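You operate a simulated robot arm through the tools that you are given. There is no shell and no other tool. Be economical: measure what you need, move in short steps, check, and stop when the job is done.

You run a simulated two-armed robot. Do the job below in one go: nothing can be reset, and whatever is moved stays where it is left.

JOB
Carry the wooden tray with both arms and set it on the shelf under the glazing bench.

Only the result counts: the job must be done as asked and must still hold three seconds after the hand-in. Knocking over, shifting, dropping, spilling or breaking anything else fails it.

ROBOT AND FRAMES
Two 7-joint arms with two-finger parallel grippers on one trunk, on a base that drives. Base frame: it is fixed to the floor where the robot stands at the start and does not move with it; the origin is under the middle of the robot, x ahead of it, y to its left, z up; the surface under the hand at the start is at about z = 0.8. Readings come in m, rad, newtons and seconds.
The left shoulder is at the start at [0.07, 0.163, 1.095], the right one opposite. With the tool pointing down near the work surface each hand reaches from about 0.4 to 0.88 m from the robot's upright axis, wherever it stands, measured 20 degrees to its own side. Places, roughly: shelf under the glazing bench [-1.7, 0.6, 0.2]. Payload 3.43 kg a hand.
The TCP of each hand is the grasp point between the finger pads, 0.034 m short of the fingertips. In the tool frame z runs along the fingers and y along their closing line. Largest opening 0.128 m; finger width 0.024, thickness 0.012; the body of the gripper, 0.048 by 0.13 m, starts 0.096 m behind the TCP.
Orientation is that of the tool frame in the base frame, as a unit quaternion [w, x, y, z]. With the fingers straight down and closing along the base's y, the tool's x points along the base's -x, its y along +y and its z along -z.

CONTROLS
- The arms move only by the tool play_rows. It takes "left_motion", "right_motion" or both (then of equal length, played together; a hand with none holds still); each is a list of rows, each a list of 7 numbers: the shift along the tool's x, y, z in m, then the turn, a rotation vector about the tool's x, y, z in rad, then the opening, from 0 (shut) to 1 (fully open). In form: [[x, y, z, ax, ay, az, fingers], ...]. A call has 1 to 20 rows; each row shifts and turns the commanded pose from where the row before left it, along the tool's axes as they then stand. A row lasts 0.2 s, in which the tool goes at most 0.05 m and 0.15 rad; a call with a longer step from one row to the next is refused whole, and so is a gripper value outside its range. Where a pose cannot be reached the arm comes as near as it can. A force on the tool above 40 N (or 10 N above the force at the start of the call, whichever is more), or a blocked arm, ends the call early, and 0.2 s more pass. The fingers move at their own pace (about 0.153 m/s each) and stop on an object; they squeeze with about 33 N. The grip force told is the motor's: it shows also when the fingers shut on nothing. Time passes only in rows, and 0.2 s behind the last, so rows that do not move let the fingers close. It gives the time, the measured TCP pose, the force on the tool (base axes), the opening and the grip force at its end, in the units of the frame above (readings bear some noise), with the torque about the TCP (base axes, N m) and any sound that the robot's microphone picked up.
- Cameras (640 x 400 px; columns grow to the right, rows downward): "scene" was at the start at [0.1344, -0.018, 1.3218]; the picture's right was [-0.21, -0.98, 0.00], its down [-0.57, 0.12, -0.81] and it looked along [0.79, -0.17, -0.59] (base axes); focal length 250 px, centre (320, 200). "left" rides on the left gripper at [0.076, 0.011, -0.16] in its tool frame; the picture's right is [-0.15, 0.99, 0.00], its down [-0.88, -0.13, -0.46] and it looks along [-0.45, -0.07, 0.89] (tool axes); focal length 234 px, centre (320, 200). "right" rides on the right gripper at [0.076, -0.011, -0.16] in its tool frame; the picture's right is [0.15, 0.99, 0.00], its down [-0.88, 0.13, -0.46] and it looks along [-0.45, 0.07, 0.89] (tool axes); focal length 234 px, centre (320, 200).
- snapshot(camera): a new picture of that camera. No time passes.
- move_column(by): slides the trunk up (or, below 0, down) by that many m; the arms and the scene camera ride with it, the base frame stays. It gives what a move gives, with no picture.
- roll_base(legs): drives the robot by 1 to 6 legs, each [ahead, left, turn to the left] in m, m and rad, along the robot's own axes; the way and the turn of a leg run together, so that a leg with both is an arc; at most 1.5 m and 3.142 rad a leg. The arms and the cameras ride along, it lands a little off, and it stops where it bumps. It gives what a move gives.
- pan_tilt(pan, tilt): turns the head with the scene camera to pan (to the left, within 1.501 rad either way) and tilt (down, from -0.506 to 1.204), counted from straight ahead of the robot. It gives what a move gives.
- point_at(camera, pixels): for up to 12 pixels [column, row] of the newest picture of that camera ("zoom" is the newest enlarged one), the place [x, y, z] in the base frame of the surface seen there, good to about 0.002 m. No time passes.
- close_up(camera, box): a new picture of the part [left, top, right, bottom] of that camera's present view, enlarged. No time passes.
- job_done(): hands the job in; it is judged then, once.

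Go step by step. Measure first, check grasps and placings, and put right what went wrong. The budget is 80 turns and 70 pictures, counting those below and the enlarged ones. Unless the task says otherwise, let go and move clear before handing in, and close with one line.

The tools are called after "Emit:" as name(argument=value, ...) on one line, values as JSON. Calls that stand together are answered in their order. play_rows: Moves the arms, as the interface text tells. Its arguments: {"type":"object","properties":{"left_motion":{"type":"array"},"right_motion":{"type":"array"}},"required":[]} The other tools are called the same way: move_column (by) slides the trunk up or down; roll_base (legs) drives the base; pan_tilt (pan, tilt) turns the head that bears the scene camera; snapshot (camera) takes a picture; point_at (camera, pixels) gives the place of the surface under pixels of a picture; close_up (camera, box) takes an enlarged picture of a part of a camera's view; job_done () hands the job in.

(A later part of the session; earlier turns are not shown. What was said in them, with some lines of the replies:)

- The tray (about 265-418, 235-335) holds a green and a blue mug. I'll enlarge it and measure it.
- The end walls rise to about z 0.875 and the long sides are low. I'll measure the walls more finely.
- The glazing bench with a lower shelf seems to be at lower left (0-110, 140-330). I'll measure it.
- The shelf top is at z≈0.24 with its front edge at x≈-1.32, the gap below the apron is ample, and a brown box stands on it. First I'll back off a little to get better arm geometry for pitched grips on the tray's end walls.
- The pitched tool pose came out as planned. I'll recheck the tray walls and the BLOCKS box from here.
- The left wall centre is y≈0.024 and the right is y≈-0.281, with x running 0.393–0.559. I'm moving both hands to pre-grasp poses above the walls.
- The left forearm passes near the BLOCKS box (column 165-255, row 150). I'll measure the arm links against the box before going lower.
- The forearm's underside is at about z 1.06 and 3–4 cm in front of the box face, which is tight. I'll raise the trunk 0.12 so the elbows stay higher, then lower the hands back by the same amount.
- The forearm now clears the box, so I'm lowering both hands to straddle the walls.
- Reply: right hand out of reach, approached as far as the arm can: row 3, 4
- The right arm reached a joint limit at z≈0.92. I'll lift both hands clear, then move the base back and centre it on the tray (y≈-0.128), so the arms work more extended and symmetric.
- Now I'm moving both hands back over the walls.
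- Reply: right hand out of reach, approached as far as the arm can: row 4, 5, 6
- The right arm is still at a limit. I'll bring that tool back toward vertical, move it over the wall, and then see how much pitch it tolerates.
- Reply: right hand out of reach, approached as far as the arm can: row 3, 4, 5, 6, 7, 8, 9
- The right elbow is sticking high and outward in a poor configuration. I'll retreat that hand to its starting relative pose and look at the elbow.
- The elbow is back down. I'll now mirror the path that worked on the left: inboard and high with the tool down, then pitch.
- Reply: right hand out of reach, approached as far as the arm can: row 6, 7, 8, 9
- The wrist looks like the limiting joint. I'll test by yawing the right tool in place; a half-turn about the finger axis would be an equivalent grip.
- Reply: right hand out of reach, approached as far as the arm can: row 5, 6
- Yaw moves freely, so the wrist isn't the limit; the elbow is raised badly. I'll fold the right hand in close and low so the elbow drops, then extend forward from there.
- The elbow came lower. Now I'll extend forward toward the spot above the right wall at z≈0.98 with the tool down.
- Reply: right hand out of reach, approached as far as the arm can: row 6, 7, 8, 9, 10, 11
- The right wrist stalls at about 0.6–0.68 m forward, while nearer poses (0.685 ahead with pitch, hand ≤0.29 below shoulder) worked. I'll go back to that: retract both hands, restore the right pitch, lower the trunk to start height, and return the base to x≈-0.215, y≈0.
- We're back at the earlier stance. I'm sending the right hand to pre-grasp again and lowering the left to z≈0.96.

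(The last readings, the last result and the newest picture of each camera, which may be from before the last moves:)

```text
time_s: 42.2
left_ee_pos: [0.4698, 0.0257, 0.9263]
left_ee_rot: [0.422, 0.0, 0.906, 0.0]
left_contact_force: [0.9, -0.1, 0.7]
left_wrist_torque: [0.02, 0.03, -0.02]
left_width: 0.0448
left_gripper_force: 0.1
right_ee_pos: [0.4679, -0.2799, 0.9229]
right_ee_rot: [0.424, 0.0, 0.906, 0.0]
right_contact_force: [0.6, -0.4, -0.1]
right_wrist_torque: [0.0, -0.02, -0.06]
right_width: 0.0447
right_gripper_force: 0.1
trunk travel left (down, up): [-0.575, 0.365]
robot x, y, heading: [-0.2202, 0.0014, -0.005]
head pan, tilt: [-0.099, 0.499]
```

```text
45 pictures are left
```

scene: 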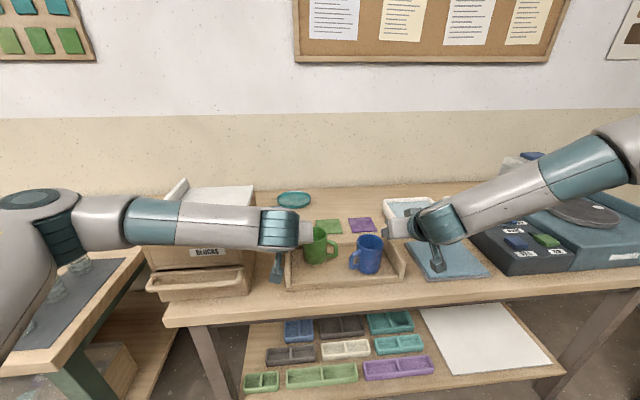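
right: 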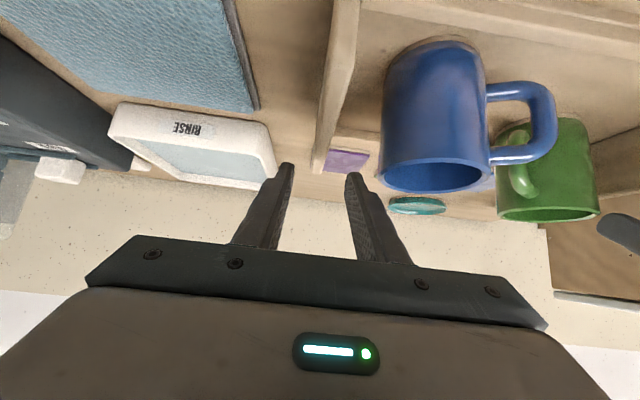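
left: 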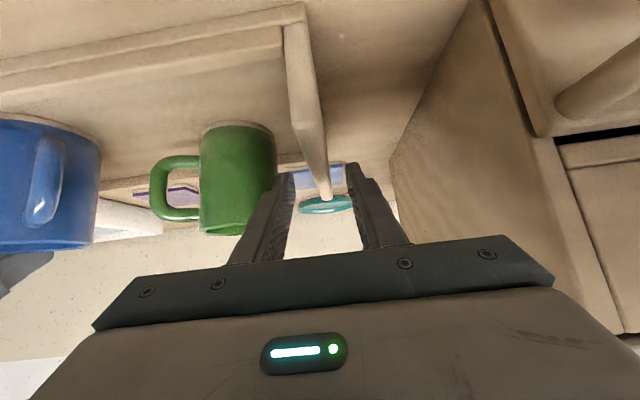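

Both hands are at z≈0.925 with no trouble. I'll check left forearm clearance to the box before the last 7 cm.

Emit:
point_at(camera="scene", pixels=[[130, 240], [160, 240], [200, 243], [240, 243], [110, 235], [80, 240], [200, 280], [155, 280], [240, 285], [190, 200], [150, 255], [60, 250]])

Emit:
close_up(camera="scene", box=[60, 170, 300, 320])

```text
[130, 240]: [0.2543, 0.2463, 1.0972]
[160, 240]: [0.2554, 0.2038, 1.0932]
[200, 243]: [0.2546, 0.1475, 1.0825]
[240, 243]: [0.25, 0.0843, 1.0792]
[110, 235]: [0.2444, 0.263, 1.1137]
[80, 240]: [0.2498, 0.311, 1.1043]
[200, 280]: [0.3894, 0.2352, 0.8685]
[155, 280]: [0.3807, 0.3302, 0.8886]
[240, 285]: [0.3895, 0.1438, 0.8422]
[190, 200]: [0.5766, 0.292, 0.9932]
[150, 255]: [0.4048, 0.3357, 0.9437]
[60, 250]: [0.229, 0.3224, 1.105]
```

```text
2.67 times, centred on (180, 245) of scene
```

zoom: 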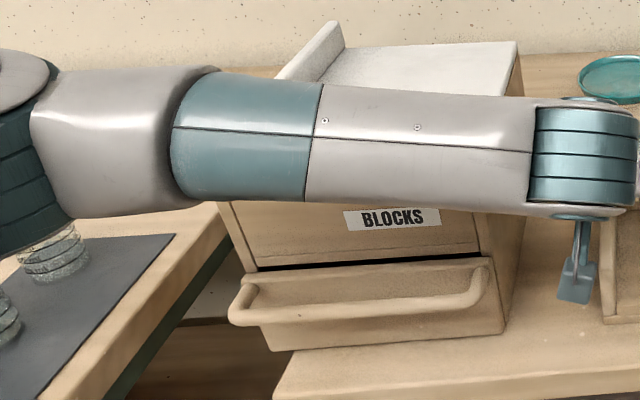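

The forearm stays in front of the box with about 4 cm to spare, so I'm continuing down to the grasp height.

Emit:
play_rows(left_motion=[[0.014, -0.0003, 0.0118, 0, 0, 0, 0.35], [0.014, -0.0003, 0.0118, 0, 0, 0, 0.35], [0, 0, 0, 0, 0, 0, 0.35]], right_motion=[[0.0137, -0.0003, 0.0113, 0, 0, 0, 0.35], [0.0137, -0.0003, 0.0113, 0, 0, 0, 0.35], [0, 0, 0, 0, 0, 0, 0.35]])

Emit:
snapshot(camera="scene")

Emit:
snapshot(camera="left")

Emit:
snapshot(camera="right")

```text
time_s: 43.0
left_ee_pos: [0.4684, 0.0251, 0.8873]
left_ee_rot: [0.423, -0.001, 0.906, 0.001]
left_contact_force: [-0.5, 0.5, -0.1]
left_wrist_torque: [-0.01, 0.01, -0.01]
left_width: 0.0448
left_gripper_force: 0.1
right_ee_pos: [0.4677, -0.2815, 0.8869]
right_ee_rot: [0.422, 0.0, 0.906, 0.0]
right_contact_force: [-0.1, 0.3, -0.2]
right_wrist_torque: [-0.03, -0.02, 0.01]
right_width: 0.0446
right_gripper_force: 0.0
trunk travel left (down, up): [-0.575, 0.365]
robot x, y, heading: [-0.2177, -0.0049, -0.004]
head pan, tilt: [-0.099, 0.499]
```

```text
43 pictures are left
```

scene: 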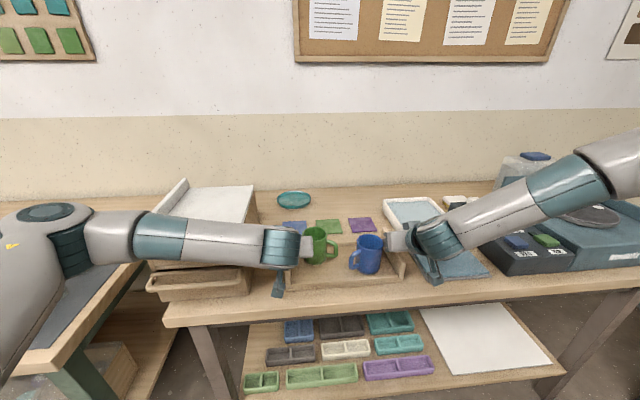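

```text
42 pictures are left
```

left: 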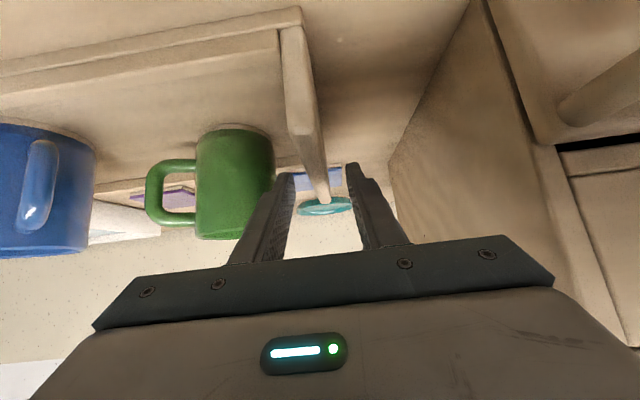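

```text
41 pictures are left
```

right: 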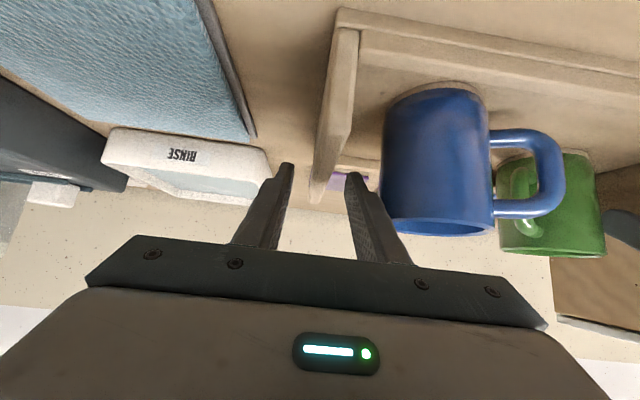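

The walls sit between both finger pairs. I'm descending the last 3.4 cm and closing.

Emit:
play_rows(left_motion=[[0.013, -0.0002, 0.011, 0, 0, 0, 0.35], [0.013, -0.0002, 0.011, 0, 0, 0, 0.35], [0, 0, 0, 0, 0, 0, 0.35]], right_motion=[[0.013, 0, 0.011, 0, 0, 0, 0.35], [0.013, 0, 0.011, 0, 0, 0, 0.35], [0, 0, 0, 0, 0, 0, 0.35]])

Emit:
snapshot(camera="scene")

Emit:
snapshot(camera="right")

```text
time_s: 43.8
left_ee_pos: [0.4691, 0.0244, 0.8546]
left_ee_rot: [0.423, 0.0, 0.906, 0.0]
left_contact_force: [0.0, -0.1, 0.3]
left_wrist_torque: [-0.01, 0.0, -0.01]
left_width: 0.0449
left_gripper_force: 0.1
right_ee_pos: [0.469, -0.28, 0.8514]
right_ee_rot: [0.424, 0.0, 0.906, 0.0]
right_contact_force: [0.5, 0.0, 0.7]
right_wrist_torque: [-0.02, 0.0, -0.02]
right_width: 0.0446
right_gripper_force: 0.1
trunk travel left (down, up): [-0.575, 0.365]
robot x, y, heading: [-0.218, -0.0013, -0.005]
head pan, tilt: [-0.099, 0.499]
```

```text
40 pictures are left
```

scene: 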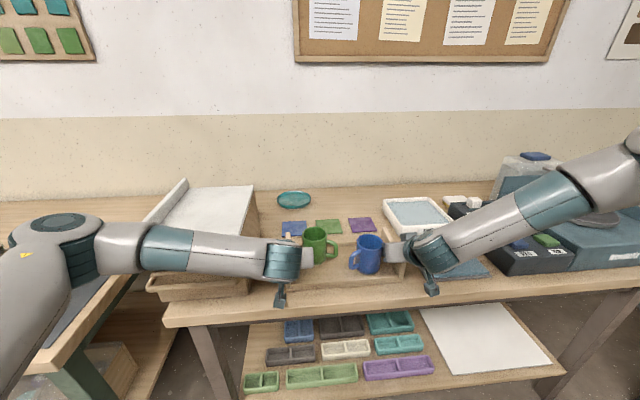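

```text
39 pictures are left
```

right: 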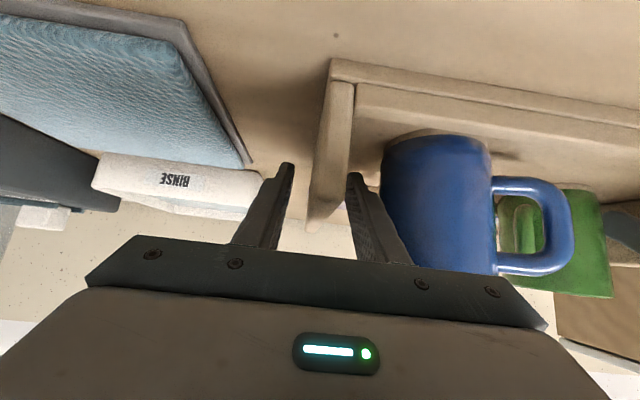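

Both straddle the walls without contact force. Closing both grippers.

Emit:
play_rows(left_motion=[[0, 0, 0, 0, 0, 0, 0.2], [0, 0, 0, 0, 0, 0, 0.1], [0, 0, 0, 0, 0, 0, 0], [0, 0, 0, 0, 0, 0, 0], [0, 0, 0, 0, 0, 0, 0], [0, 0, 0, 0, 0, 0, 0]], right_motion=[[0, 0, 0, 0, 0, 0, 0.2], [0, 0, 0, 0, 0, 0, 0.1], [0, 0, 0, 0, 0, 0, 0], [0, 0, 0, 0, 0, 0, 0], [0, 0, 0, 0, 0, 0, 0], [0, 0, 0, 0, 0, 0, 0]])

```text
time_s: 45.2
left_ee_pos: [0.4694, 0.0258, 0.8546]
left_ee_rot: [0.423, -0.001, 0.906, 0.001]
left_contact_force: [-1.1, 7.1, 0.4]
left_wrist_torque: [-0.52, -0.28, -1.04]
left_width: 0.0138
left_gripper_force: 33.0
right_ee_pos: [0.469, -0.2815, 0.8524]
right_ee_rot: [0.423, -0.001, 0.906, 0.001]
right_contact_force: [0.8, -5.8, 0.1]
right_wrist_torque: [0.31, -0.19, 0.55]
right_width: 0.0135
right_gripper_force: 32.9
trunk travel left (down, up): [-0.575, 0.365]
robot x, y, heading: [-0.2179, -0.0001, 0.001]
head pan, tilt: [-0.099, 0.499]
```

Both grips hold at 13.7 mm, with about 6 N of stretch between the hands. I'll relax that slightly and lift 4 cm with the trunk.

Emit:
play_rows(left_motion=[[0, -0.001, 0, 0, 0, 0, 0], [0, 0, 0, 0, 0, 0, 0]], right_motion=[[0, 0.001, 0, 0, 0, 0, 0], [0, 0, 0, 0, 0, 0, 0]])

Emit:
move_column(by=0.04)

Emit:
close_up(camera="scene", box=[200, 180, 460, 340])

```text
time_s: 45.8
left_ee_pos: [0.4697, 0.0242, 0.8549]
left_ee_rot: [0.423, -0.001, 0.906, 0.001]
left_contact_force: [-1.9, 22.8, 0.4]
left_wrist_torque: [-1.39, -1.1, -2.4]
left_width: 0.014
left_gripper_force: 33.4
right_ee_pos: [0.4685, -0.2821, 0.8518]
right_ee_rot: [0.424, 0.001, 0.906, -0.001]
right_contact_force: [5.1, -22.6, 4.8]
right_wrist_torque: [1.04, 1.27, 1.96]
right_width: 0.0138
right_gripper_force: 33.2
trunk travel left (down, up): [-0.575, 0.365]
robot x, y, heading: [-0.2175, -0.0056, 0.003]
head pan, tilt: [-0.099, 0.499]
```

```text
time_s: 46.7
left_ee_pos: [0.4709, 0.0239, 0.8937]
left_ee_rot: [0.421, -0.001, 0.907, 0.002]
left_contact_force: [-2.2, 30.7, -5.3]
left_wrist_torque: [-1.11, 1.07, -2.42]
left_width: 0.0142
left_gripper_force: 32.6
right_ee_pos: [0.4703, -0.282, 0.8906]
right_ee_rot: [0.422, 0.002, 0.907, -0.001]
right_contact_force: [2.4, -31.4, -4.9]
right_wrist_torque: [1.36, -0.96, 1.74]
right_width: 0.0139
right_gripper_force: 33.0
trunk travel left (down, up): [-0.615, 0.325]
robot x, y, heading: [-0.2167, -0.0026, -0.002]
head pan, tilt: [-0.099, 0.499]
```

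```text
2.46 times, centred on (330, 260) of scene
```

zoom: 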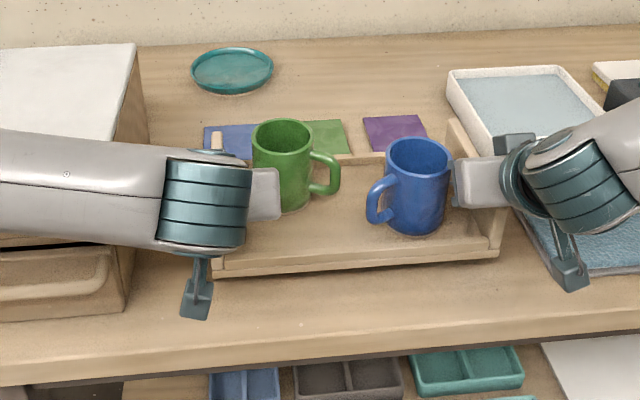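

The tray is lifted level with the mugs standing. The hands are squeezing inward with about 31 N (my correction went the wrong way), so I'm easing outward 1.8 mm each.

Emit:
play_rows(left_motion=[[0, 0.0009, 0, 0, 0, 0, 0], [0, 0.0009, 0, 0, 0, 0, 0], [0, 0, 0, 0, 0, 0, 0]], right_motion=[[0, -0.0009, 0, 0, 0, 0, 0], [0, -0.0009, 0, 0, 0, 0, 0], [0, 0, 0, 0, 0, 0, 0]])

Emit:
move_column(by=0.06)

```text
time_s: 47.5
left_ee_pos: [0.4702, 0.024, 0.8935]
left_ee_rot: [0.422, 0.0, 0.906, 0.0]
left_contact_force: [-0.2, 15.5, -7.5]
left_wrist_torque: [0.46, 0.9, 0.3]
left_width: 0.0139
left_gripper_force: 33.3
right_ee_pos: [0.4689, -0.2823, 0.8903]
right_ee_rot: [0.421, 0.0, 0.907, 0.0]
right_contact_force: [0.8, -15.7, -3.6]
right_wrist_torque: [0.21, -0.81, -0.37]
right_width: 0.014
right_gripper_force: 32.9
trunk travel left (down, up): [-0.615, 0.325]
robot x, y, heading: [-0.2201, -0.0018, -0.004]
head pan, tilt: [-0.099, 0.499]
```

```text
time_s: 48.5
left_ee_pos: [0.4703, 0.0244, 0.9528]
left_ee_rot: [0.422, 0.001, 0.907, 0.0]
left_contact_force: [-0.7, 6.8, -9.4]
left_wrist_torque: [0.79, 0.32, 0.65]
left_width: 0.014
left_gripper_force: 32.7
right_ee_pos: [0.468, -0.2818, 0.9503]
right_ee_rot: [0.422, -0.001, 0.907, 0.001]
right_contact_force: [-1.1, -7.5, -2.2]
right_wrist_torque: [0.23, -0.27, -0.53]
right_width: 0.014
right_gripper_force: 33.1
trunk travel left (down, up): [-0.675, 0.265]
robot x, y, heading: [-0.2155, -0.0029, -0.001]
head pan, tilt: [-0.099, 0.499]
```

Grip is firm and the load (~12 N) is shared. I'm backing straight out from the bench, then looking left for turning room.

Emit:
roll_base(legs=[[-0.31, 0, 0]])

Emit:
pan_tilt(pan=1.2, tilt=0.6)

Emit:
snapshot(camera="scene")

```text
time_s: 50.5
left_ee_pos: [0.1751, 0.0244, 0.9537]
left_ee_rot: [0.422, 0.001, 0.907, -0.001]
left_contact_force: [1.7, -2.8, -9.2]
left_wrist_torque: [0.89, -0.37, 0.82]
left_width: 0.0141
left_gripper_force: 33.0
right_ee_pos: [0.1744, -0.283, 0.9501]
right_ee_rot: [0.423, 0.001, 0.906, 0.0]
right_contact_force: [-1.0, 2.0, -2.3]
right_wrist_torque: [0.27, 0.48, -0.39]
right_width: 0.0141
right_gripper_force: 33.1
trunk travel left (down, up): [-0.675, 0.265]
robot x, y, heading: [-0.513, -0.0072, -0.002]
head pan, tilt: [-0.099, 0.499]
```

```text
time_s: 52.0
left_ee_pos: [0.1759, 0.0234, 0.9529]
left_ee_rot: [0.421, 0.0, 0.907, 0.0]
left_contact_force: [0.2, -2.5, -8.4]
left_wrist_torque: [0.74, -0.42, 0.56]
left_width: 0.014
left_gripper_force: 32.7
right_ee_pos: [0.1735, -0.2814, 0.9518]
right_ee_rot: [0.423, 0.0, 0.906, 0.001]
right_contact_force: [-0.1, 2.8, -3.3]
right_wrist_torque: [0.13, 0.51, -0.6]
right_width: 0.0139
right_gripper_force: 32.8
trunk travel left (down, up): [-0.675, 0.265]
robot x, y, heading: [-0.5122, -0.0026, -0.002]
head pan, tilt: [1.201, 0.6]
```

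```text
37 pictures are left
```

scene: 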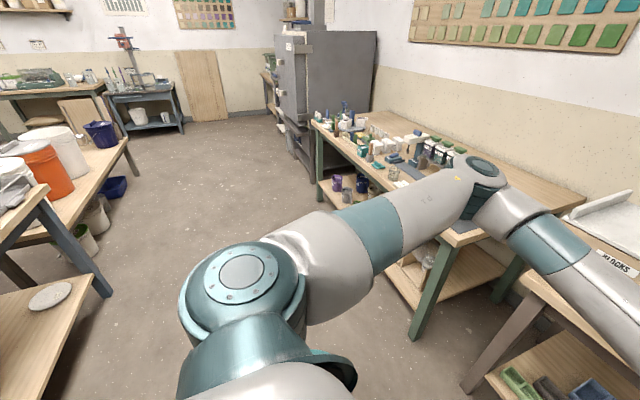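

I'll measure the side table edges and the glazing bench corner against my turning circle.

Emit:
point_at(camera="scene", pixels=[[315, 122], [370, 175], [400, 180], [470, 235], [412, 335], [320, 200], [50, 240], [20, 190], [95, 295], [470, 385], [590, 285], [5, 350]])

Emit:
pan_tilt(pan=-1.4, tilt=0.6)

Emit:
snapshot(camera="scene")

```text
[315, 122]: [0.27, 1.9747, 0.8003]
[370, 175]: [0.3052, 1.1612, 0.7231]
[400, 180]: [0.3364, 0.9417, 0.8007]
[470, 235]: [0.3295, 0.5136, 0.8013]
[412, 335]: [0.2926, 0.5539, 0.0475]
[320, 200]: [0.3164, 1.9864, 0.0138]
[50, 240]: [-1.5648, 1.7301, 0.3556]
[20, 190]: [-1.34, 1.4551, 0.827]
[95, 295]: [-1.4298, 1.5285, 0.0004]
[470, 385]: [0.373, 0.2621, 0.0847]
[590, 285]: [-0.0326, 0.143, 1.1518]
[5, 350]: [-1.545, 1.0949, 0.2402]
```

```text
time_s: 54.3
left_ee_pos: [0.1747, 0.022, 0.954]
left_ee_rot: [0.423, 0.001, 0.906, -0.001]
left_contact_force: [0.6, -2.9, -9.1]
left_wrist_torque: [0.73, 0.27, 0.64]
left_width: 0.014
left_gripper_force: 33.0
right_ee_pos: [0.1729, -0.2826, 0.9515]
right_ee_rot: [0.422, 0.0, 0.907, 0.001]
right_contact_force: [-0.2, 3.7, -2.9]
right_wrist_torque: [0.14, -0.16, -0.48]
right_width: 0.0139
right_gripper_force: 32.6
trunk travel left (down, up): [-0.675, 0.265]
robot x, y, heading: [-0.5126, -0.0038, -0.002]
head pan, tilt: [-1.4, 0.6]
```

```text
36 pictures are left
```

scene: 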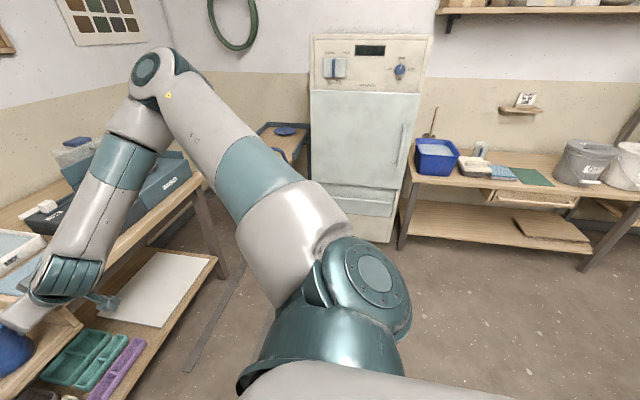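

The left side is open floor (side table edge x≈0.29, glazing bench corner at x≈-1.34). I'll turn left a quarter first, checking the tray.

Emit:
roll_base(legs=[[-0.02, 0, 0], [0, 0, 0.785], [0, 0, 0.785]])

Emit:
pan_tilt(pan=0.2, tilt=0.6)

Emit:
snapshot(camera="scene")

```text
time_s: 59.3
left_ee_pos: [-0.5785, 0.6833, 0.9535]
left_ee_rot: [-0.294, 0.65, -0.632, -0.303]
left_contact_force: [2.4, 0.4, -8.9]
left_wrist_torque: [0.0, 0.78, 0.59]
left_width: 0.0139
left_gripper_force: 32.6
right_ee_pos: [-0.2724, 0.6919, 0.9512]
right_ee_rot: [-0.293, 0.651, -0.631, -0.303]
right_contact_force: [-3.3, -0.1, -2.5]
right_wrist_torque: [-0.14, 0.13, -0.44]
right_width: 0.014
right_gripper_force: 33.1
trunk travel left (down, up): [-0.675, 0.265]
robot x, y, heading: [-0.5364, -0.0022, 1.6]
head pan, tilt: [-1.4, 0.6]
```

```text
time_s: 60.9
left_ee_pos: [-0.5787, 0.6834, 0.953]
left_ee_rot: [-0.294, 0.651, -0.631, -0.302]
left_contact_force: [3.2, -0.3, -7.9]
left_wrist_torque: [0.29, 0.65, 0.57]
left_width: 0.0138
left_gripper_force: 33.1
right_ee_pos: [-0.2729, 0.6915, 0.9505]
right_ee_rot: [-0.293, 0.651, -0.631, -0.303]
right_contact_force: [-3.1, 0.8, -2.5]
right_wrist_torque: [-0.43, 0.01, -0.59]
right_width: 0.0138
right_gripper_force: 32.8
trunk travel left (down, up): [-0.675, 0.265]
robot x, y, heading: [-0.5358, -0.0043, 1.597]
head pan, tilt: [0.201, 0.6]
```

```text
35 pictures are left
```

scene: 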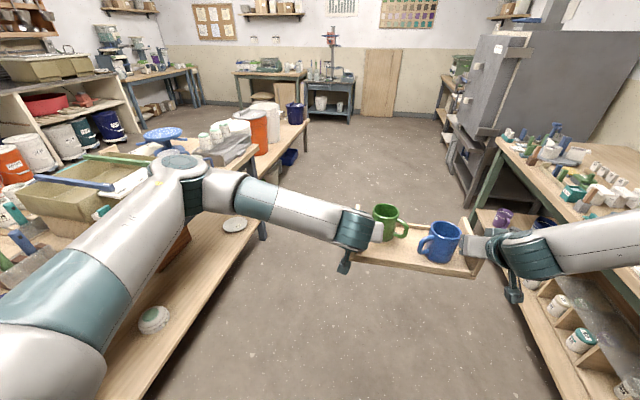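

The mugs are standing. I'll check elbow positions against both benches before the next turn.

Emit:
point_at(camera="scene", pixels=[[180, 160], [150, 205], [165, 175], [230, 185], [620, 240], [560, 255], [60, 220], [240, 227], [155, 320], [140, 370], [175, 255], [30, 330]])

Emit:
close_up(camera="scene", box=[0, 140, 320, 400])

```text
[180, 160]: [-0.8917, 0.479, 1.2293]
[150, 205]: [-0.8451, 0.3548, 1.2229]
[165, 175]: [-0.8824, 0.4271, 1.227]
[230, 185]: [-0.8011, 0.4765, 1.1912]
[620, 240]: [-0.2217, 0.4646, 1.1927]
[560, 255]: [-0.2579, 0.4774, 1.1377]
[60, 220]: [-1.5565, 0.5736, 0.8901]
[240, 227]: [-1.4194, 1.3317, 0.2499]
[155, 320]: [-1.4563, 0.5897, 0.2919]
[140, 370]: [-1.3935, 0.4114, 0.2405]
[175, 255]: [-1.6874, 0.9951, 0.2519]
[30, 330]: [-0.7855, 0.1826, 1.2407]
```

```text
1.54 times, centred on (160, 270) of scene
```

zoom: 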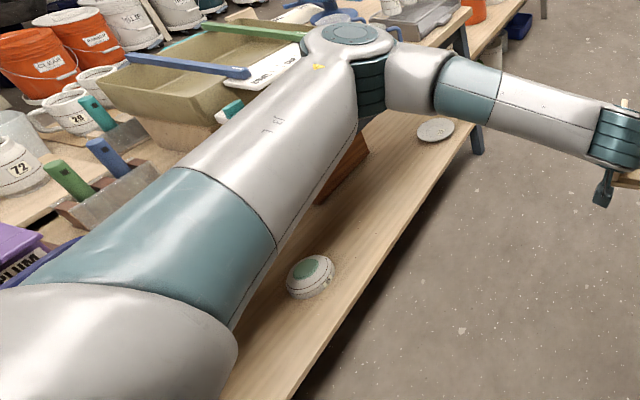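

Elbow radius is about 0.65 m, so there's room. The shelf holds a jar at (-1.46, 0.59) and a plate at (-1.42, 1.33). I'm shifting 0.1 m away from the glazing bench and finishing the turn.

Emit:
roll_base(legs=[[0, -0.1, 0], [0, 0, 0.77], [0, 0, 0.77]])

Emit:
pan_tilt(pan=0, tilt=0.8)

Emit:
snapshot(camera="scene")

```text
time_s: 66.1
left_ee_pos: [-1.1188, -0.0171, 0.9533]
left_ee_rot: [-0.003, 0.906, -0.006, -0.422]
left_contact_force: [0.0, 3.4, -8.8]
left_wrist_torque: [-0.66, -0.03, 0.52]
left_width: 0.014
left_gripper_force: 32.9
right_ee_pos: [-1.114, 0.2898, 0.9513]
right_ee_rot: [-0.002, 0.907, -0.005, -0.422]
right_contact_force: [-1.2, -3.8, -3.6]
right_wrist_torque: [-0.06, -0.09, -0.55]
right_width: 0.014
right_gripper_force: 33.4
trunk travel left (down, up): [-0.675, 0.265]
robot x, y, heading: [-0.4367, 0.0017, 3.13]
head pan, tilt: [0.201, 0.6]
```

```text
time_s: 66.8
left_ee_pos: [-1.1179, -0.0166, 0.9534]
left_ee_rot: [-0.003, 0.907, -0.006, -0.422]
left_contact_force: [1.0, 2.5, -6.8]
left_wrist_torque: [-0.56, 0.39, 0.46]
left_width: 0.0141
left_gripper_force: 32.9
right_ee_pos: [-1.1131, 0.2895, 0.9509]
right_ee_rot: [-0.001, 0.907, -0.005, -0.422]
right_contact_force: [-0.5, -2.2, -4.6]
right_wrist_torque: [0.07, -0.49, -0.62]
right_width: 0.0139
right_gripper_force: 32.9
trunk travel left (down, up): [-0.675, 0.265]
robot x, y, heading: [-0.431, 0.0032, 3.132]
head pan, tilt: [0.0, 0.799]
```

```text
33 pictures are left
```

scene: 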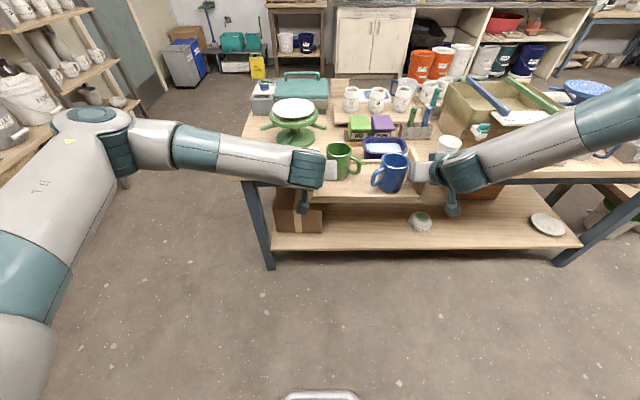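

We're facing the glazing bench with about 0.1 m in front of the tray. The shelf shows a cardboard box at left, a jar at (420,222) and a wooden box at right. I'm lowering the trunk 0.5 m to see under the bench.

Emit:
point_at(camera="scene", pixels=[[272, 247], [250, 180], [320, 232], [322, 205], [420, 222], [410, 220], [550, 225], [570, 245], [365, 240], [365, 205], [280, 205], [465, 195]])

Emit:
move_column(by=-0.5)

Emit:
pan_tilt(pan=0, tilt=0.5)

Emit:
snapshot(camera="scene")

```text
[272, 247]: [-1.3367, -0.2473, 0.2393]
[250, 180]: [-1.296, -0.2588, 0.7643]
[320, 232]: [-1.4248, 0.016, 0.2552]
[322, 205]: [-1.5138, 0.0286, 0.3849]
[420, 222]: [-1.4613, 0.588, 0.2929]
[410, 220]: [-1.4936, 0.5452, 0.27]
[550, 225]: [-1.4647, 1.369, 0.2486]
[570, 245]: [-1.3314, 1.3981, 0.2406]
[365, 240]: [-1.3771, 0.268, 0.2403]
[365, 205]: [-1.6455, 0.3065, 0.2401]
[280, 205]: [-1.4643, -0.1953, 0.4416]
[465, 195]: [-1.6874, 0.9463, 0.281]
```

```text
refused: -0.5 is not a number from -0.4 to 0.4
```

```text
time_s: 67.6
left_ee_pos: [-1.1182, -0.0173, 0.953]
left_ee_rot: [-0.003, 0.907, -0.007, -0.422]
left_contact_force: [0.8, 3.9, -7.6]
left_wrist_torque: [-0.59, 0.35, 0.49]
left_width: 0.0135
left_gripper_force: 32.8
right_ee_pos: [-1.1131, 0.2888, 0.9502]
right_ee_rot: [-0.002, 0.907, -0.006, -0.422]
right_contact_force: [-1.6, -3.0, -2.8]
right_wrist_torque: [0.04, -0.4, -0.67]
right_width: 0.0138
right_gripper_force: 33.3
trunk travel left (down, up): [-0.675, 0.265]
robot x, y, heading: [-0.4289, 0.0011, 3.131]
head pan, tilt: [0.0, 0.499]
```

```text
32 pictures are left
```

scene: 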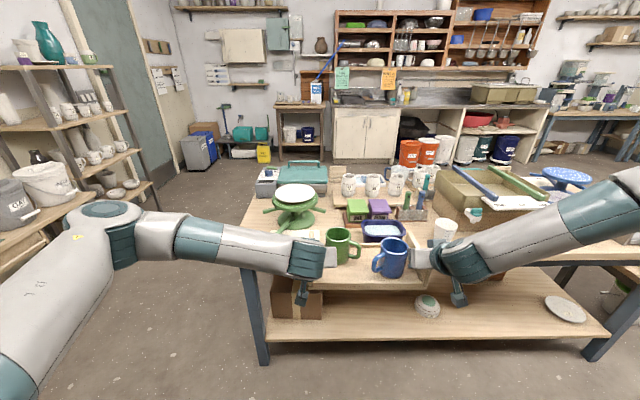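

The best free stretch lies between the jar (y≤0.62) and the plate (y≥1.27), ahead of the wooden box. I'll slide right to put the tray centre at y≈0.88, then lower.

Emit:
roll_base(legs=[[0, -0.74, 0.01]])

Emit:
move_column(by=-0.25)

Emit:
snapshot(camera="scene")

```text
time_s: 71.6
left_ee_pos: [-1.1102, 0.7167, 0.9545]
left_ee_rot: [-0.001, 0.907, -0.004, -0.422]
left_contact_force: [1.0, 2.5, -8.0]
left_wrist_torque: [-0.64, -0.05, 0.5]
left_width: 0.014
left_gripper_force: 32.8
right_ee_pos: [-1.1064, 1.0219, 0.9509]
right_ee_rot: [-0.001, 0.906, -0.004, -0.422]
right_contact_force: [-1.0, -3.6, -3.1]
right_wrist_torque: [0.03, -0.03, -0.65]
right_width: 0.0138
right_gripper_force: 32.8
trunk travel left (down, up): [-0.675, 0.265]
robot x, y, heading: [-0.4208, 0.7359, 3.137]
head pan, tilt: [0.0, 0.499]
```

```text
time_s: 74.2
left_ee_pos: [-1.1093, 0.7158, 0.7024]
left_ee_rot: [-0.002, 0.907, -0.003, -0.422]
left_contact_force: [0.4, 3.5, -7.7]
left_wrist_torque: [-0.53, 0.0, 0.53]
left_width: 0.0138
left_gripper_force: 33.7
right_ee_pos: [-1.1063, 1.0221, 0.7011]
right_ee_rot: [-0.001, 0.906, -0.004, -0.423]
right_contact_force: [0.0, -3.1, -3.6]
right_wrist_torque: [0.07, -0.13, -0.62]
right_width: 0.0139
right_gripper_force: 32.7
trunk travel left (down, up): [-0.425, 0.515]
robot x, y, heading: [-0.4239, 0.7358, 3.132]
head pan, tilt: [0.0, 0.499]
```

```text
31 pictures are left
```

scene: 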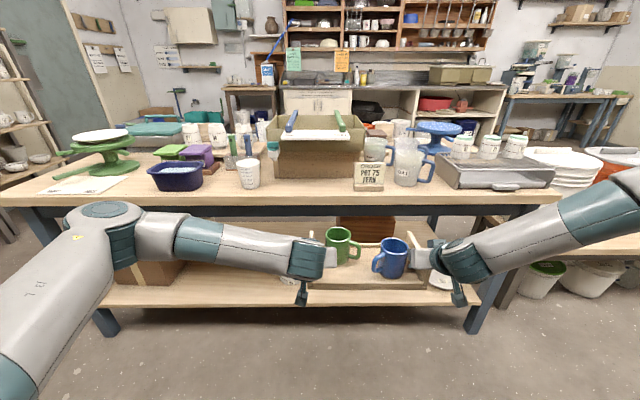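

Going as planned; the wooden box is behind at (365,228). I'm lowering another 0.28.

Emit:
move_column(by=-0.28)

Emit:
pan_tilt(pan=0, tilt=0.45)

Emit:
snapshot(camera="scene")

```text
time_s: 77.0
left_ee_pos: [-1.1099, 0.7164, 0.4235]
left_ee_rot: [-0.001, 0.907, -0.003, -0.422]
left_contact_force: [0.4, 3.9, -7.1]
left_wrist_torque: [-0.57, -0.13, 0.5]
left_width: 0.0137
left_gripper_force: 33.1
right_ee_pos: [-1.1053, 1.0235, 0.4209]
right_ee_rot: [-0.001, 0.907, -0.004, -0.421]
right_contact_force: [-0.1, -3.1, -3.4]
right_wrist_torque: [0.06, 0.05, -0.63]
right_width: 0.014
right_gripper_force: 33.3
trunk travel left (down, up): [-0.145, 0.795]
robot x, y, heading: [-0.4253, 0.7361, 3.131]
head pan, tilt: [0.0, 0.499]
```

```text
time_s: 77.7
left_ee_pos: [-1.1091, 0.7157, 0.4234]
left_ee_rot: [-0.003, 0.907, -0.005, -0.422]
left_contact_force: [0.4, 3.0, -8.2]
left_wrist_torque: [-0.57, -0.08, 0.5]
left_width: 0.014
left_gripper_force: 33.1
right_ee_pos: [-1.1062, 1.0225, 0.4204]
right_ee_rot: [-0.002, 0.907, -0.004, -0.422]
right_contact_force: [-1.1, -3.9, -3.6]
right_wrist_torque: [0.06, -0.03, -0.62]
right_width: 0.0141
right_gripper_force: 32.8
trunk travel left (down, up): [-0.145, 0.795]
robot x, y, heading: [-0.4205, 0.7381, 3.131]
head pan, tilt: [0.0, 0.45]
```

```text
30 pictures are left
```

scene: 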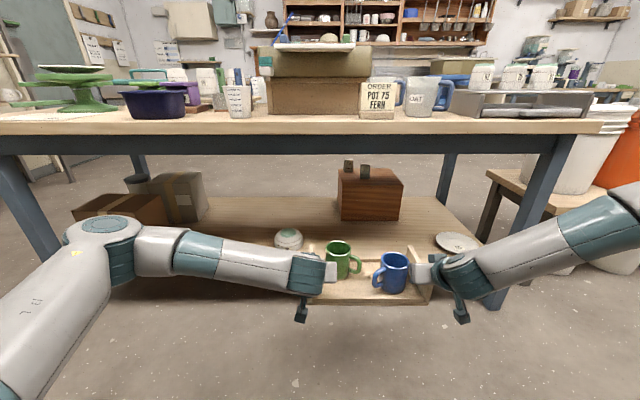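

A clear view under the bench: jar (290,240), plate (457,242), wooden box (370,195). I'll measure these plus the apron underside, legs and elbows.

Emit:
point_at(camera="scene", pixels=[[301, 240], [290, 247], [436, 242], [342, 218], [398, 219], [300, 153], [545, 190], [100, 225], [350, 205], [315, 215], [565, 240], [420, 225]])

Emit:
close_up(camera="scene", box=[240, 150, 520, 330])

```text
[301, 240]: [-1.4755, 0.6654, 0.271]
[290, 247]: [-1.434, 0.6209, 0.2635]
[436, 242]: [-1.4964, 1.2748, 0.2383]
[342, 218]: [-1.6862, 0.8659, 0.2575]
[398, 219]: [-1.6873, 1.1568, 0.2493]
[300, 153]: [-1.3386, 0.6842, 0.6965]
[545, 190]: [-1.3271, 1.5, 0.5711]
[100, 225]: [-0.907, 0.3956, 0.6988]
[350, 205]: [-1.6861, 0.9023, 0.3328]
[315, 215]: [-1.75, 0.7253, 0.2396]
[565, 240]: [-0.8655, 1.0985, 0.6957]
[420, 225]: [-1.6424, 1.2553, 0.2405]
```

```text
2.22 times, centred on (380, 240) of scene
```

zoom: 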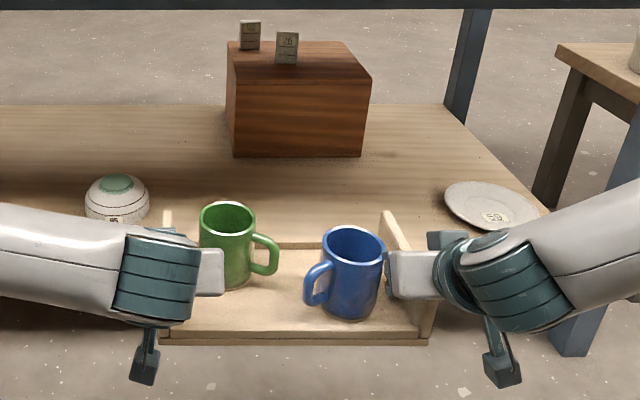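

The gap between bowl (y≤0.667) and plate (y≥1.275) centres at y≈0.97. I'll shift 0.095 m right, lower to just above the shelf, and check before moving in.

Emit:
roll_base(legs=[[0, -0.095, 0.008]])

Emit:
move_column(by=-0.08)

Emit:
roll_base(legs=[[0.15, 0, 0]])

Emit:
snapshot(camera="scene")

```text
time_s: 78.8
left_ee_pos: [-1.1081, 0.8048, 0.4224]
left_ee_rot: [0.0, 0.907, -0.001, -0.422]
left_contact_force: [0.3, 3.4, -7.5]
left_wrist_torque: [-0.59, -0.04, 0.52]
left_width: 0.0137
left_gripper_force: 32.3
right_ee_pos: [-1.1073, 1.111, 0.4207]
right_ee_rot: [-0.001, 0.907, -0.003, -0.422]
right_contact_force: [-0.8, -3.2, -4.2]
right_wrist_torque: [0.07, -0.09, -0.63]
right_width: 0.014
right_gripper_force: 32.3
trunk travel left (down, up): [-0.145, 0.795]
robot x, y, heading: [-0.4248, 0.8283, 3.139]
head pan, tilt: [0.0, 0.45]
```

```text
time_s: 80.0
left_ee_pos: [-1.1084, 0.8035, 0.344]
left_ee_rot: [0.0, 0.907, -0.001, -0.422]
left_contact_force: [1.9, 2.9, -7.4]
left_wrist_torque: [-0.52, 0.35, 0.48]
left_width: 0.0139
left_gripper_force: 33.1
right_ee_pos: [-1.1079, 1.1106, 0.3412]
right_ee_rot: [0.0, 0.907, -0.002, -0.421]
right_contact_force: [-0.6, -3.2, -4.6]
right_wrist_torque: [0.13, -0.46, -0.64]
right_width: 0.014
right_gripper_force: 33.4
trunk travel left (down, up): [-0.065, 0.875]
robot x, y, heading: [-0.4234, 0.8274, 3.138]
head pan, tilt: [0.0, 0.45]
```

```text
time_s: 81.3
left_ee_pos: [-1.2546, 0.8036, 0.3428]
left_ee_rot: [-0.001, 0.907, -0.001, -0.422]
left_contact_force: [0.7, 3.1, -7.0]
left_wrist_torque: [-0.51, -0.04, 0.52]
left_width: 0.014
left_gripper_force: 33.2
right_ee_pos: [-1.2539, 1.1082, 0.3403]
right_ee_rot: [0.001, 0.907, 0.0, -0.422]
right_contact_force: [0.1, -2.6, -3.9]
right_wrist_torque: [0.09, -0.07, -0.66]
right_width: 0.0139
right_gripper_force: 33.0
trunk travel left (down, up): [-0.065, 0.875]
robot x, y, heading: [-0.5727, 0.8297, -3.143]
head pan, tilt: [0.0, 0.45]
```

```text
28 pictures are left
```

scene: 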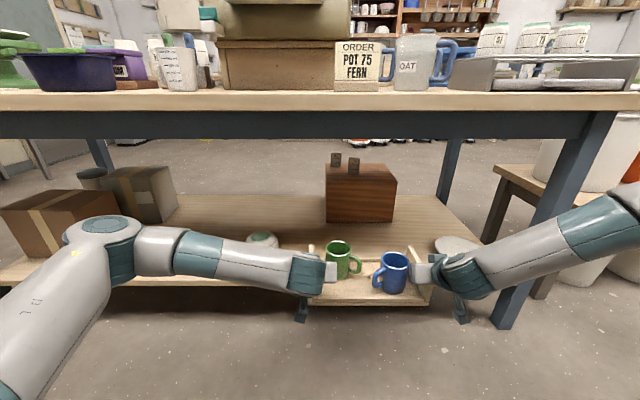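

Aligned, with the tray bottom 5 cm above the shelf and nothing in the path. Driving in the remaining 0.185 m.

Emit:
roll_base(legs=[[0.19, 0, 0]])

Emit:
snapshot(camera="scene")

Emit:
close_up(camera="scene", box=[240, 190, 480, 340])

```text
time_s: 82.9
left_ee_pos: [-1.4439, 0.8027, 0.3424]
left_ee_rot: [0.001, 0.907, 0.0, -0.422]
left_contact_force: [0.4, 3.2, -6.3]
left_wrist_torque: [-0.51, 0.18, 0.49]
left_width: 0.014
left_gripper_force: 32.7
right_ee_pos: [-1.4429, 1.1079, 0.3408]
right_ee_rot: [0.002, 0.907, 0.001, -0.422]
right_contact_force: [-0.8, -3.3, -5.0]
right_wrist_torque: [0.22, -0.33, -0.7]
right_width: 0.0141
right_gripper_force: 33.0
trunk travel left (down, up): [-0.065, 0.875]
robot x, y, heading: [-0.7592, 0.8273, -3.147]
head pan, tilt: [0.0, 0.45]
```

```text
27 pictures are left
```

scene: 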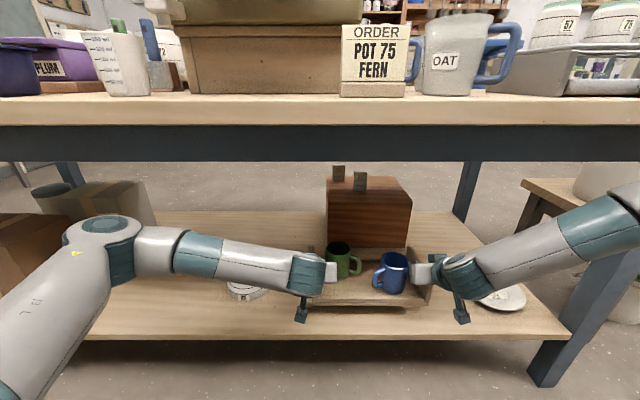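

```text
2.67 times, centred on (360, 265) of scene
```

zoom: 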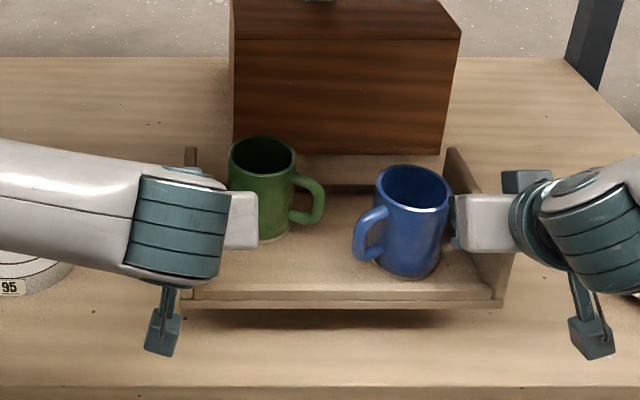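

The tray is wholly above the shelf and clear of the wooden box. Lowering 0.043 by trunk, then easing down.

Emit:
move_column(by=-0.043)

Emit:
close_up(camera="scene", box=[240, 190, 480, 340])

Emit:
point_at(camera="zoom", pixels=[[250, 300], [450, 300], [250, 350], [450, 350], [330, 290]])

```text
time_s: 83.7
left_ee_pos: [-1.443, 0.8019, 0.3002]
left_ee_rot: [0.0, 0.907, -0.001, -0.422]
left_contact_force: [0.2, 3.1, -6.4]
left_wrist_torque: [-0.46, 0.16, 0.49]
left_width: 0.0139
left_gripper_force: 33.0
right_ee_pos: [-1.4438, 1.1092, 0.2977]
right_ee_rot: [0.0, 0.907, -0.001, -0.422]
right_contact_force: [-0.1, -4.0, -5.4]
right_wrist_torque: [0.27, -0.3, -0.66]
right_width: 0.014
right_gripper_force: 33.7
trunk travel left (down, up): [-0.022, 0.918]
robot x, y, heading: [-0.7583, 0.8273, -3.14]
head pan, tilt: [0.0, 0.45]
```

```text
2.67 times, centred on (360, 265) of scene
```

zoom: 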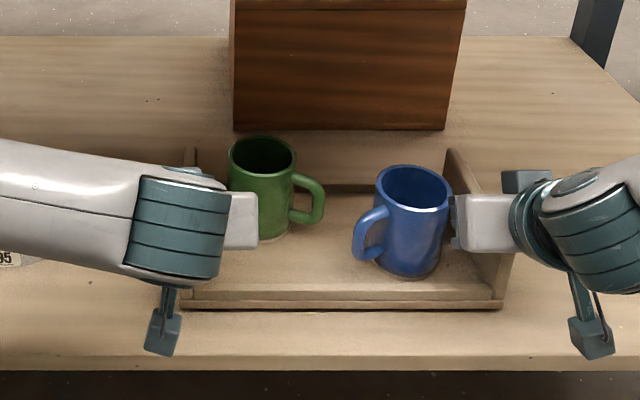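

```text
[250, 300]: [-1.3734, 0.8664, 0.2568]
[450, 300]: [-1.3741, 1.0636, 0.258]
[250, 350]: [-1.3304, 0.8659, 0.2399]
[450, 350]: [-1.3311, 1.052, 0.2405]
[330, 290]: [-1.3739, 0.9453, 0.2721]
```

The tray rim at z 0.272 means about 5 mm remain. Lowering 4 mm, then 2.5 mm, watching the forces.

Emit:
move_column(by=-0.004)

Emit:
move_column(by=-0.0025)

```text
time_s: 84.3
left_ee_pos: [-1.4434, 0.8026, 0.2961]
left_ee_rot: [0.001, 0.907, 0.0, -0.422]
left_contact_force: [0.9, 2.7, -6.0]
left_wrist_torque: [-0.46, 0.18, 0.52]
left_width: 0.0138
left_gripper_force: 32.4
right_ee_pos: [-1.4436, 1.109, 0.2946]
right_ee_rot: [0.0, 0.907, 0.0, -0.422]
right_contact_force: [-0.9, -4.0, -4.3]
right_wrist_torque: [0.26, -0.32, -0.75]
right_width: 0.0139
right_gripper_force: 32.9
trunk travel left (down, up): [-0.018, 0.922]
robot x, y, heading: [-0.7593, 0.8303, -3.141]
head pan, tilt: [0.0, 0.45]
```

```text
time_s: 84.8
left_ee_pos: [-1.4436, 0.8024, 0.2954]
left_ee_rot: [0.0, 0.906, 0.0, -0.422]
left_contact_force: [0.5, 1.5, -5.2]
left_wrist_torque: [-0.2, 1.37, 0.43]
left_width: 0.0139
left_gripper_force: 32.9
right_ee_pos: [-1.4436, 1.1088, 0.2934]
right_ee_rot: [0.001, 0.907, 0.0, -0.422]
right_contact_force: [1.8, -1.9, 3.8]
right_wrist_torque: [0.51, -0.65, -0.69]
right_width: 0.0138
right_gripper_force: 33.0
trunk travel left (down, up): [-0.016, 0.924]
robot x, y, heading: [-0.756, 0.8279, -3.142]
head pan, tilt: [0.0, 0.45]
```

Contact has begun on the right side (z force turned positive). One more small step.

Emit:
move_column(by=-0.0015)

```text
time_s: 85.3
left_ee_pos: [-1.4429, 0.803, 0.2953]
left_ee_rot: [0.0, 0.906, 0.0, -0.424]
left_contact_force: [0.4, 1.6, -0.9]
left_wrist_torque: [-0.31, 1.29, 0.45]
left_width: 0.0138
left_gripper_force: 33.4
right_ee_pos: [-1.4432, 1.1086, 0.2924]
right_ee_rot: [-0.001, 0.906, 0.0, -0.424]
right_contact_force: [5.7, -0.3, 9.0]
right_wrist_torque: [0.38, 0.38, -0.54]
right_width: 0.0139
right_gripper_force: 33.0
trunk travel left (down, up): [-0.014, 0.926]
robot x, y, heading: [-0.7595, 0.8298, -3.138]
head pan, tilt: [0.0, 0.45]
```

The tray now rests on the shelf. Opening both grippers to 0.3 slowly.

Emit:
play_rows(left_motion=[[0, 0, 0, 0, 0, 0, 0.15], [0, 0, 0, 0, 0, 0, 0.2], [0, 0, 0, 0, 0, 0, 0.28], [0, 0, 0, 0, 0, 0, 0.32], [0, 0, 0, 0, 0, 0, 0.32]], right_motion=[[0, 0, 0, 0, 0, 0, 0.15], [0, 0, 0, 0, 0, 0, 0.2], [0, 0, 0, 0, 0, 0, 0.28], [0, 0, 0, 0, 0, 0, 0.32], [0, 0, 0, 0, 0, 0, 0.32]])

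Emit:
snapshot(camera="left")

Emit:
snapshot(camera="right")

Emit:
close_up(camera="scene", box=[240, 190, 480, 340])

```text
time_s: 86.5
left_ee_pos: [-1.4454, 0.8014, 0.2932]
left_ee_rot: [0.0, 0.907, 0.0, -0.422]
left_contact_force: [0.1, -0.6, -0.6]
left_wrist_torque: [0.01, -0.01, 0.01]
left_width: 0.0409
left_gripper_force: 0.1
right_ee_pos: [-1.442, 1.1081, 0.289]
right_ee_rot: [0.0, 0.906, 0.0, -0.423]
right_contact_force: [0.5, -0.1, -0.3]
right_wrist_torque: [0.01, -0.01, 0.01]
right_width: 0.041
right_gripper_force: 0.0
trunk travel left (down, up): [-0.014, 0.926]
robot x, y, heading: [-0.7573, 0.8319, -3.137]
head pan, tilt: [0.0, 0.45]
```

```text
24 pictures are left
```

left: 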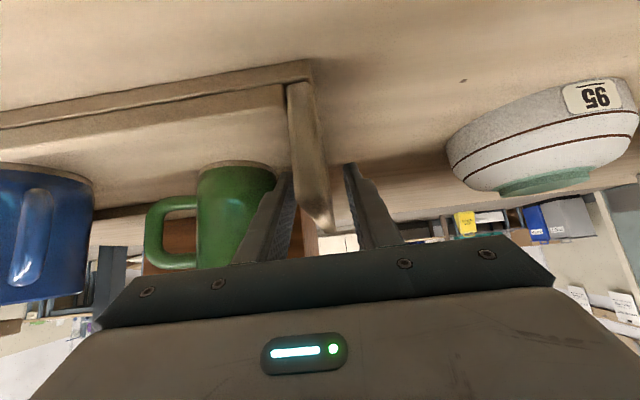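

```text
23 pictures are left
```

right: 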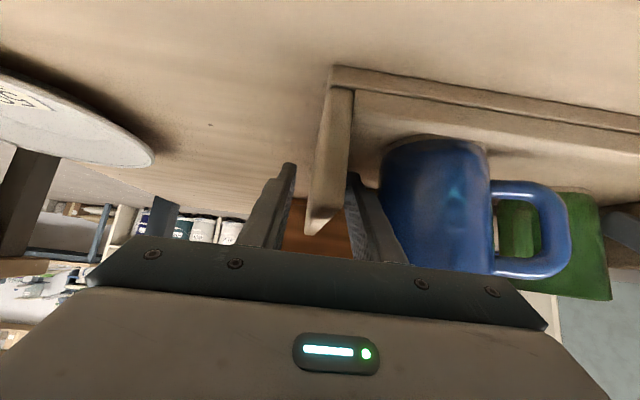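

```text
2.67 times, centred on (360, 265) of scene
```

zoom: 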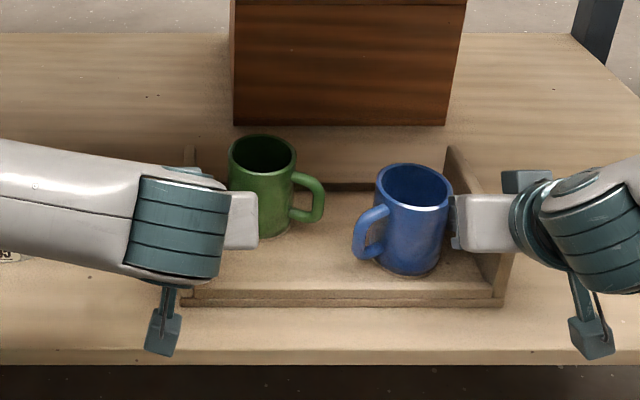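

Both hands are free of force, the tray is flat and the mugs stand. I'm raising 7 cm straight up, then backing out.

Emit:
move_column(by=0.07)

Emit:
snapshot(camera="scene")

```text
time_s: 87.6
left_ee_pos: [-1.4444, 0.8025, 0.3622]
left_ee_rot: [0.0, 0.906, 0.0, -0.422]
left_contact_force: [-0.3, 0.2, -0.8]
left_wrist_torque: [-0.02, -0.02, 0.01]
left_width: 0.041
left_gripper_force: 0.0
right_ee_pos: [-1.4427, 1.1084, 0.3607]
right_ee_rot: [0.001, 0.907, 0.001, -0.422]
right_contact_force: [-0.2, 0.0, 0.4]
right_wrist_torque: [0.03, 0.0, -0.01]
right_width: 0.0412
right_gripper_force: 0.2
trunk travel left (down, up): [-0.084, 0.856]
robot x, y, heading: [-0.7552, 0.8287, -3.143]
head pan, tilt: [0.0, 0.45]
```

```text
21 pictures are left
```

scene: 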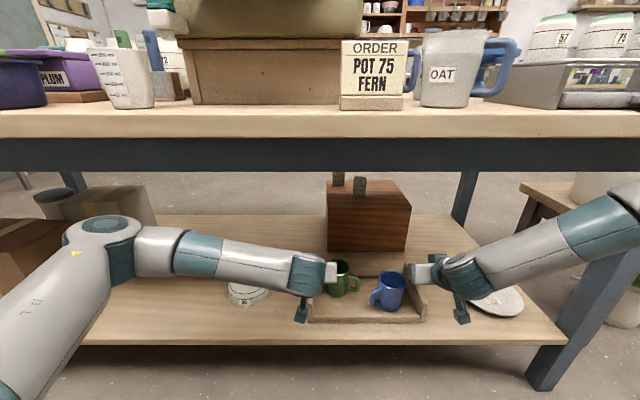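

The tray stayed put and the hands are above the walls, so I'm backing straight out.

Emit:
roll_base(legs=[[-0.33, 0, 0]])

Emit:
snapshot(camera="scene")

Emit:
close_up(camera="scene", box=[220, 160, 500, 340])

```text
time_s: 89.8
left_ee_pos: [-1.1093, 0.8014, 0.3624]
left_ee_rot: [0.0, 0.907, 0.0, -0.422]
left_contact_force: [-0.8, 0.1, -0.2]
left_wrist_torque: [-0.01, -0.05, -0.02]
left_width: 0.041
left_gripper_force: 0.1
right_ee_pos: [-1.1085, 1.1078, 0.36]
right_ee_rot: [0.002, 0.907, 0.002, -0.421]
right_contact_force: [0.2, 0.6, 0.3]
right_wrist_torque: [-0.02, -0.02, 0.01]
right_width: 0.041
right_gripper_force: 0.1
trunk travel left (down, up): [-0.084, 0.856]
robot x, y, heading: [-0.4265, 0.8294, -3.14]
head pan, tilt: [0.0, 0.45]
```

```text
20 pictures are left
```

scene: 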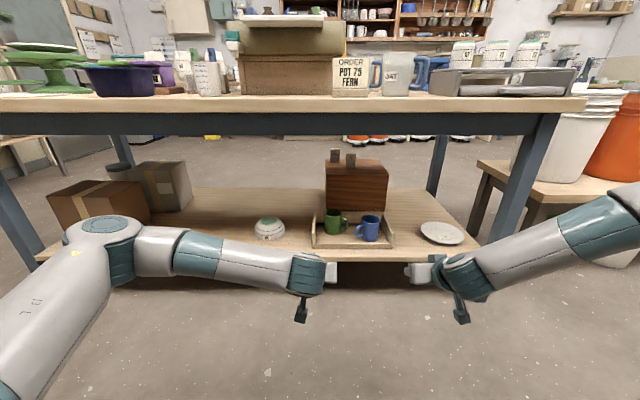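

```text
2.22 times, centred on (360, 250) of scene
```

zoom: 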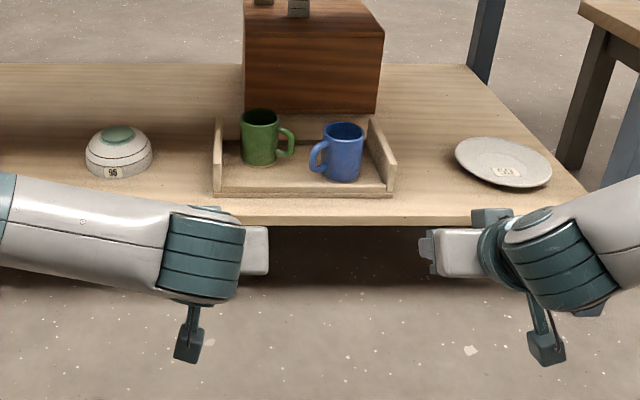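

The tray lies flat on the shelf (zoom 215-395, 115-195) with both mugs upright. The bowl, plate and boxes are untouched, and the hands are clear, so I'm handing in.

Emit:
job_done()

```text
The job is handed in.
```

I carried the wooden tray with both arms and set it flat on the shelf under the glazing bench; both mugs are still upright in it and nothing else was disturbed.
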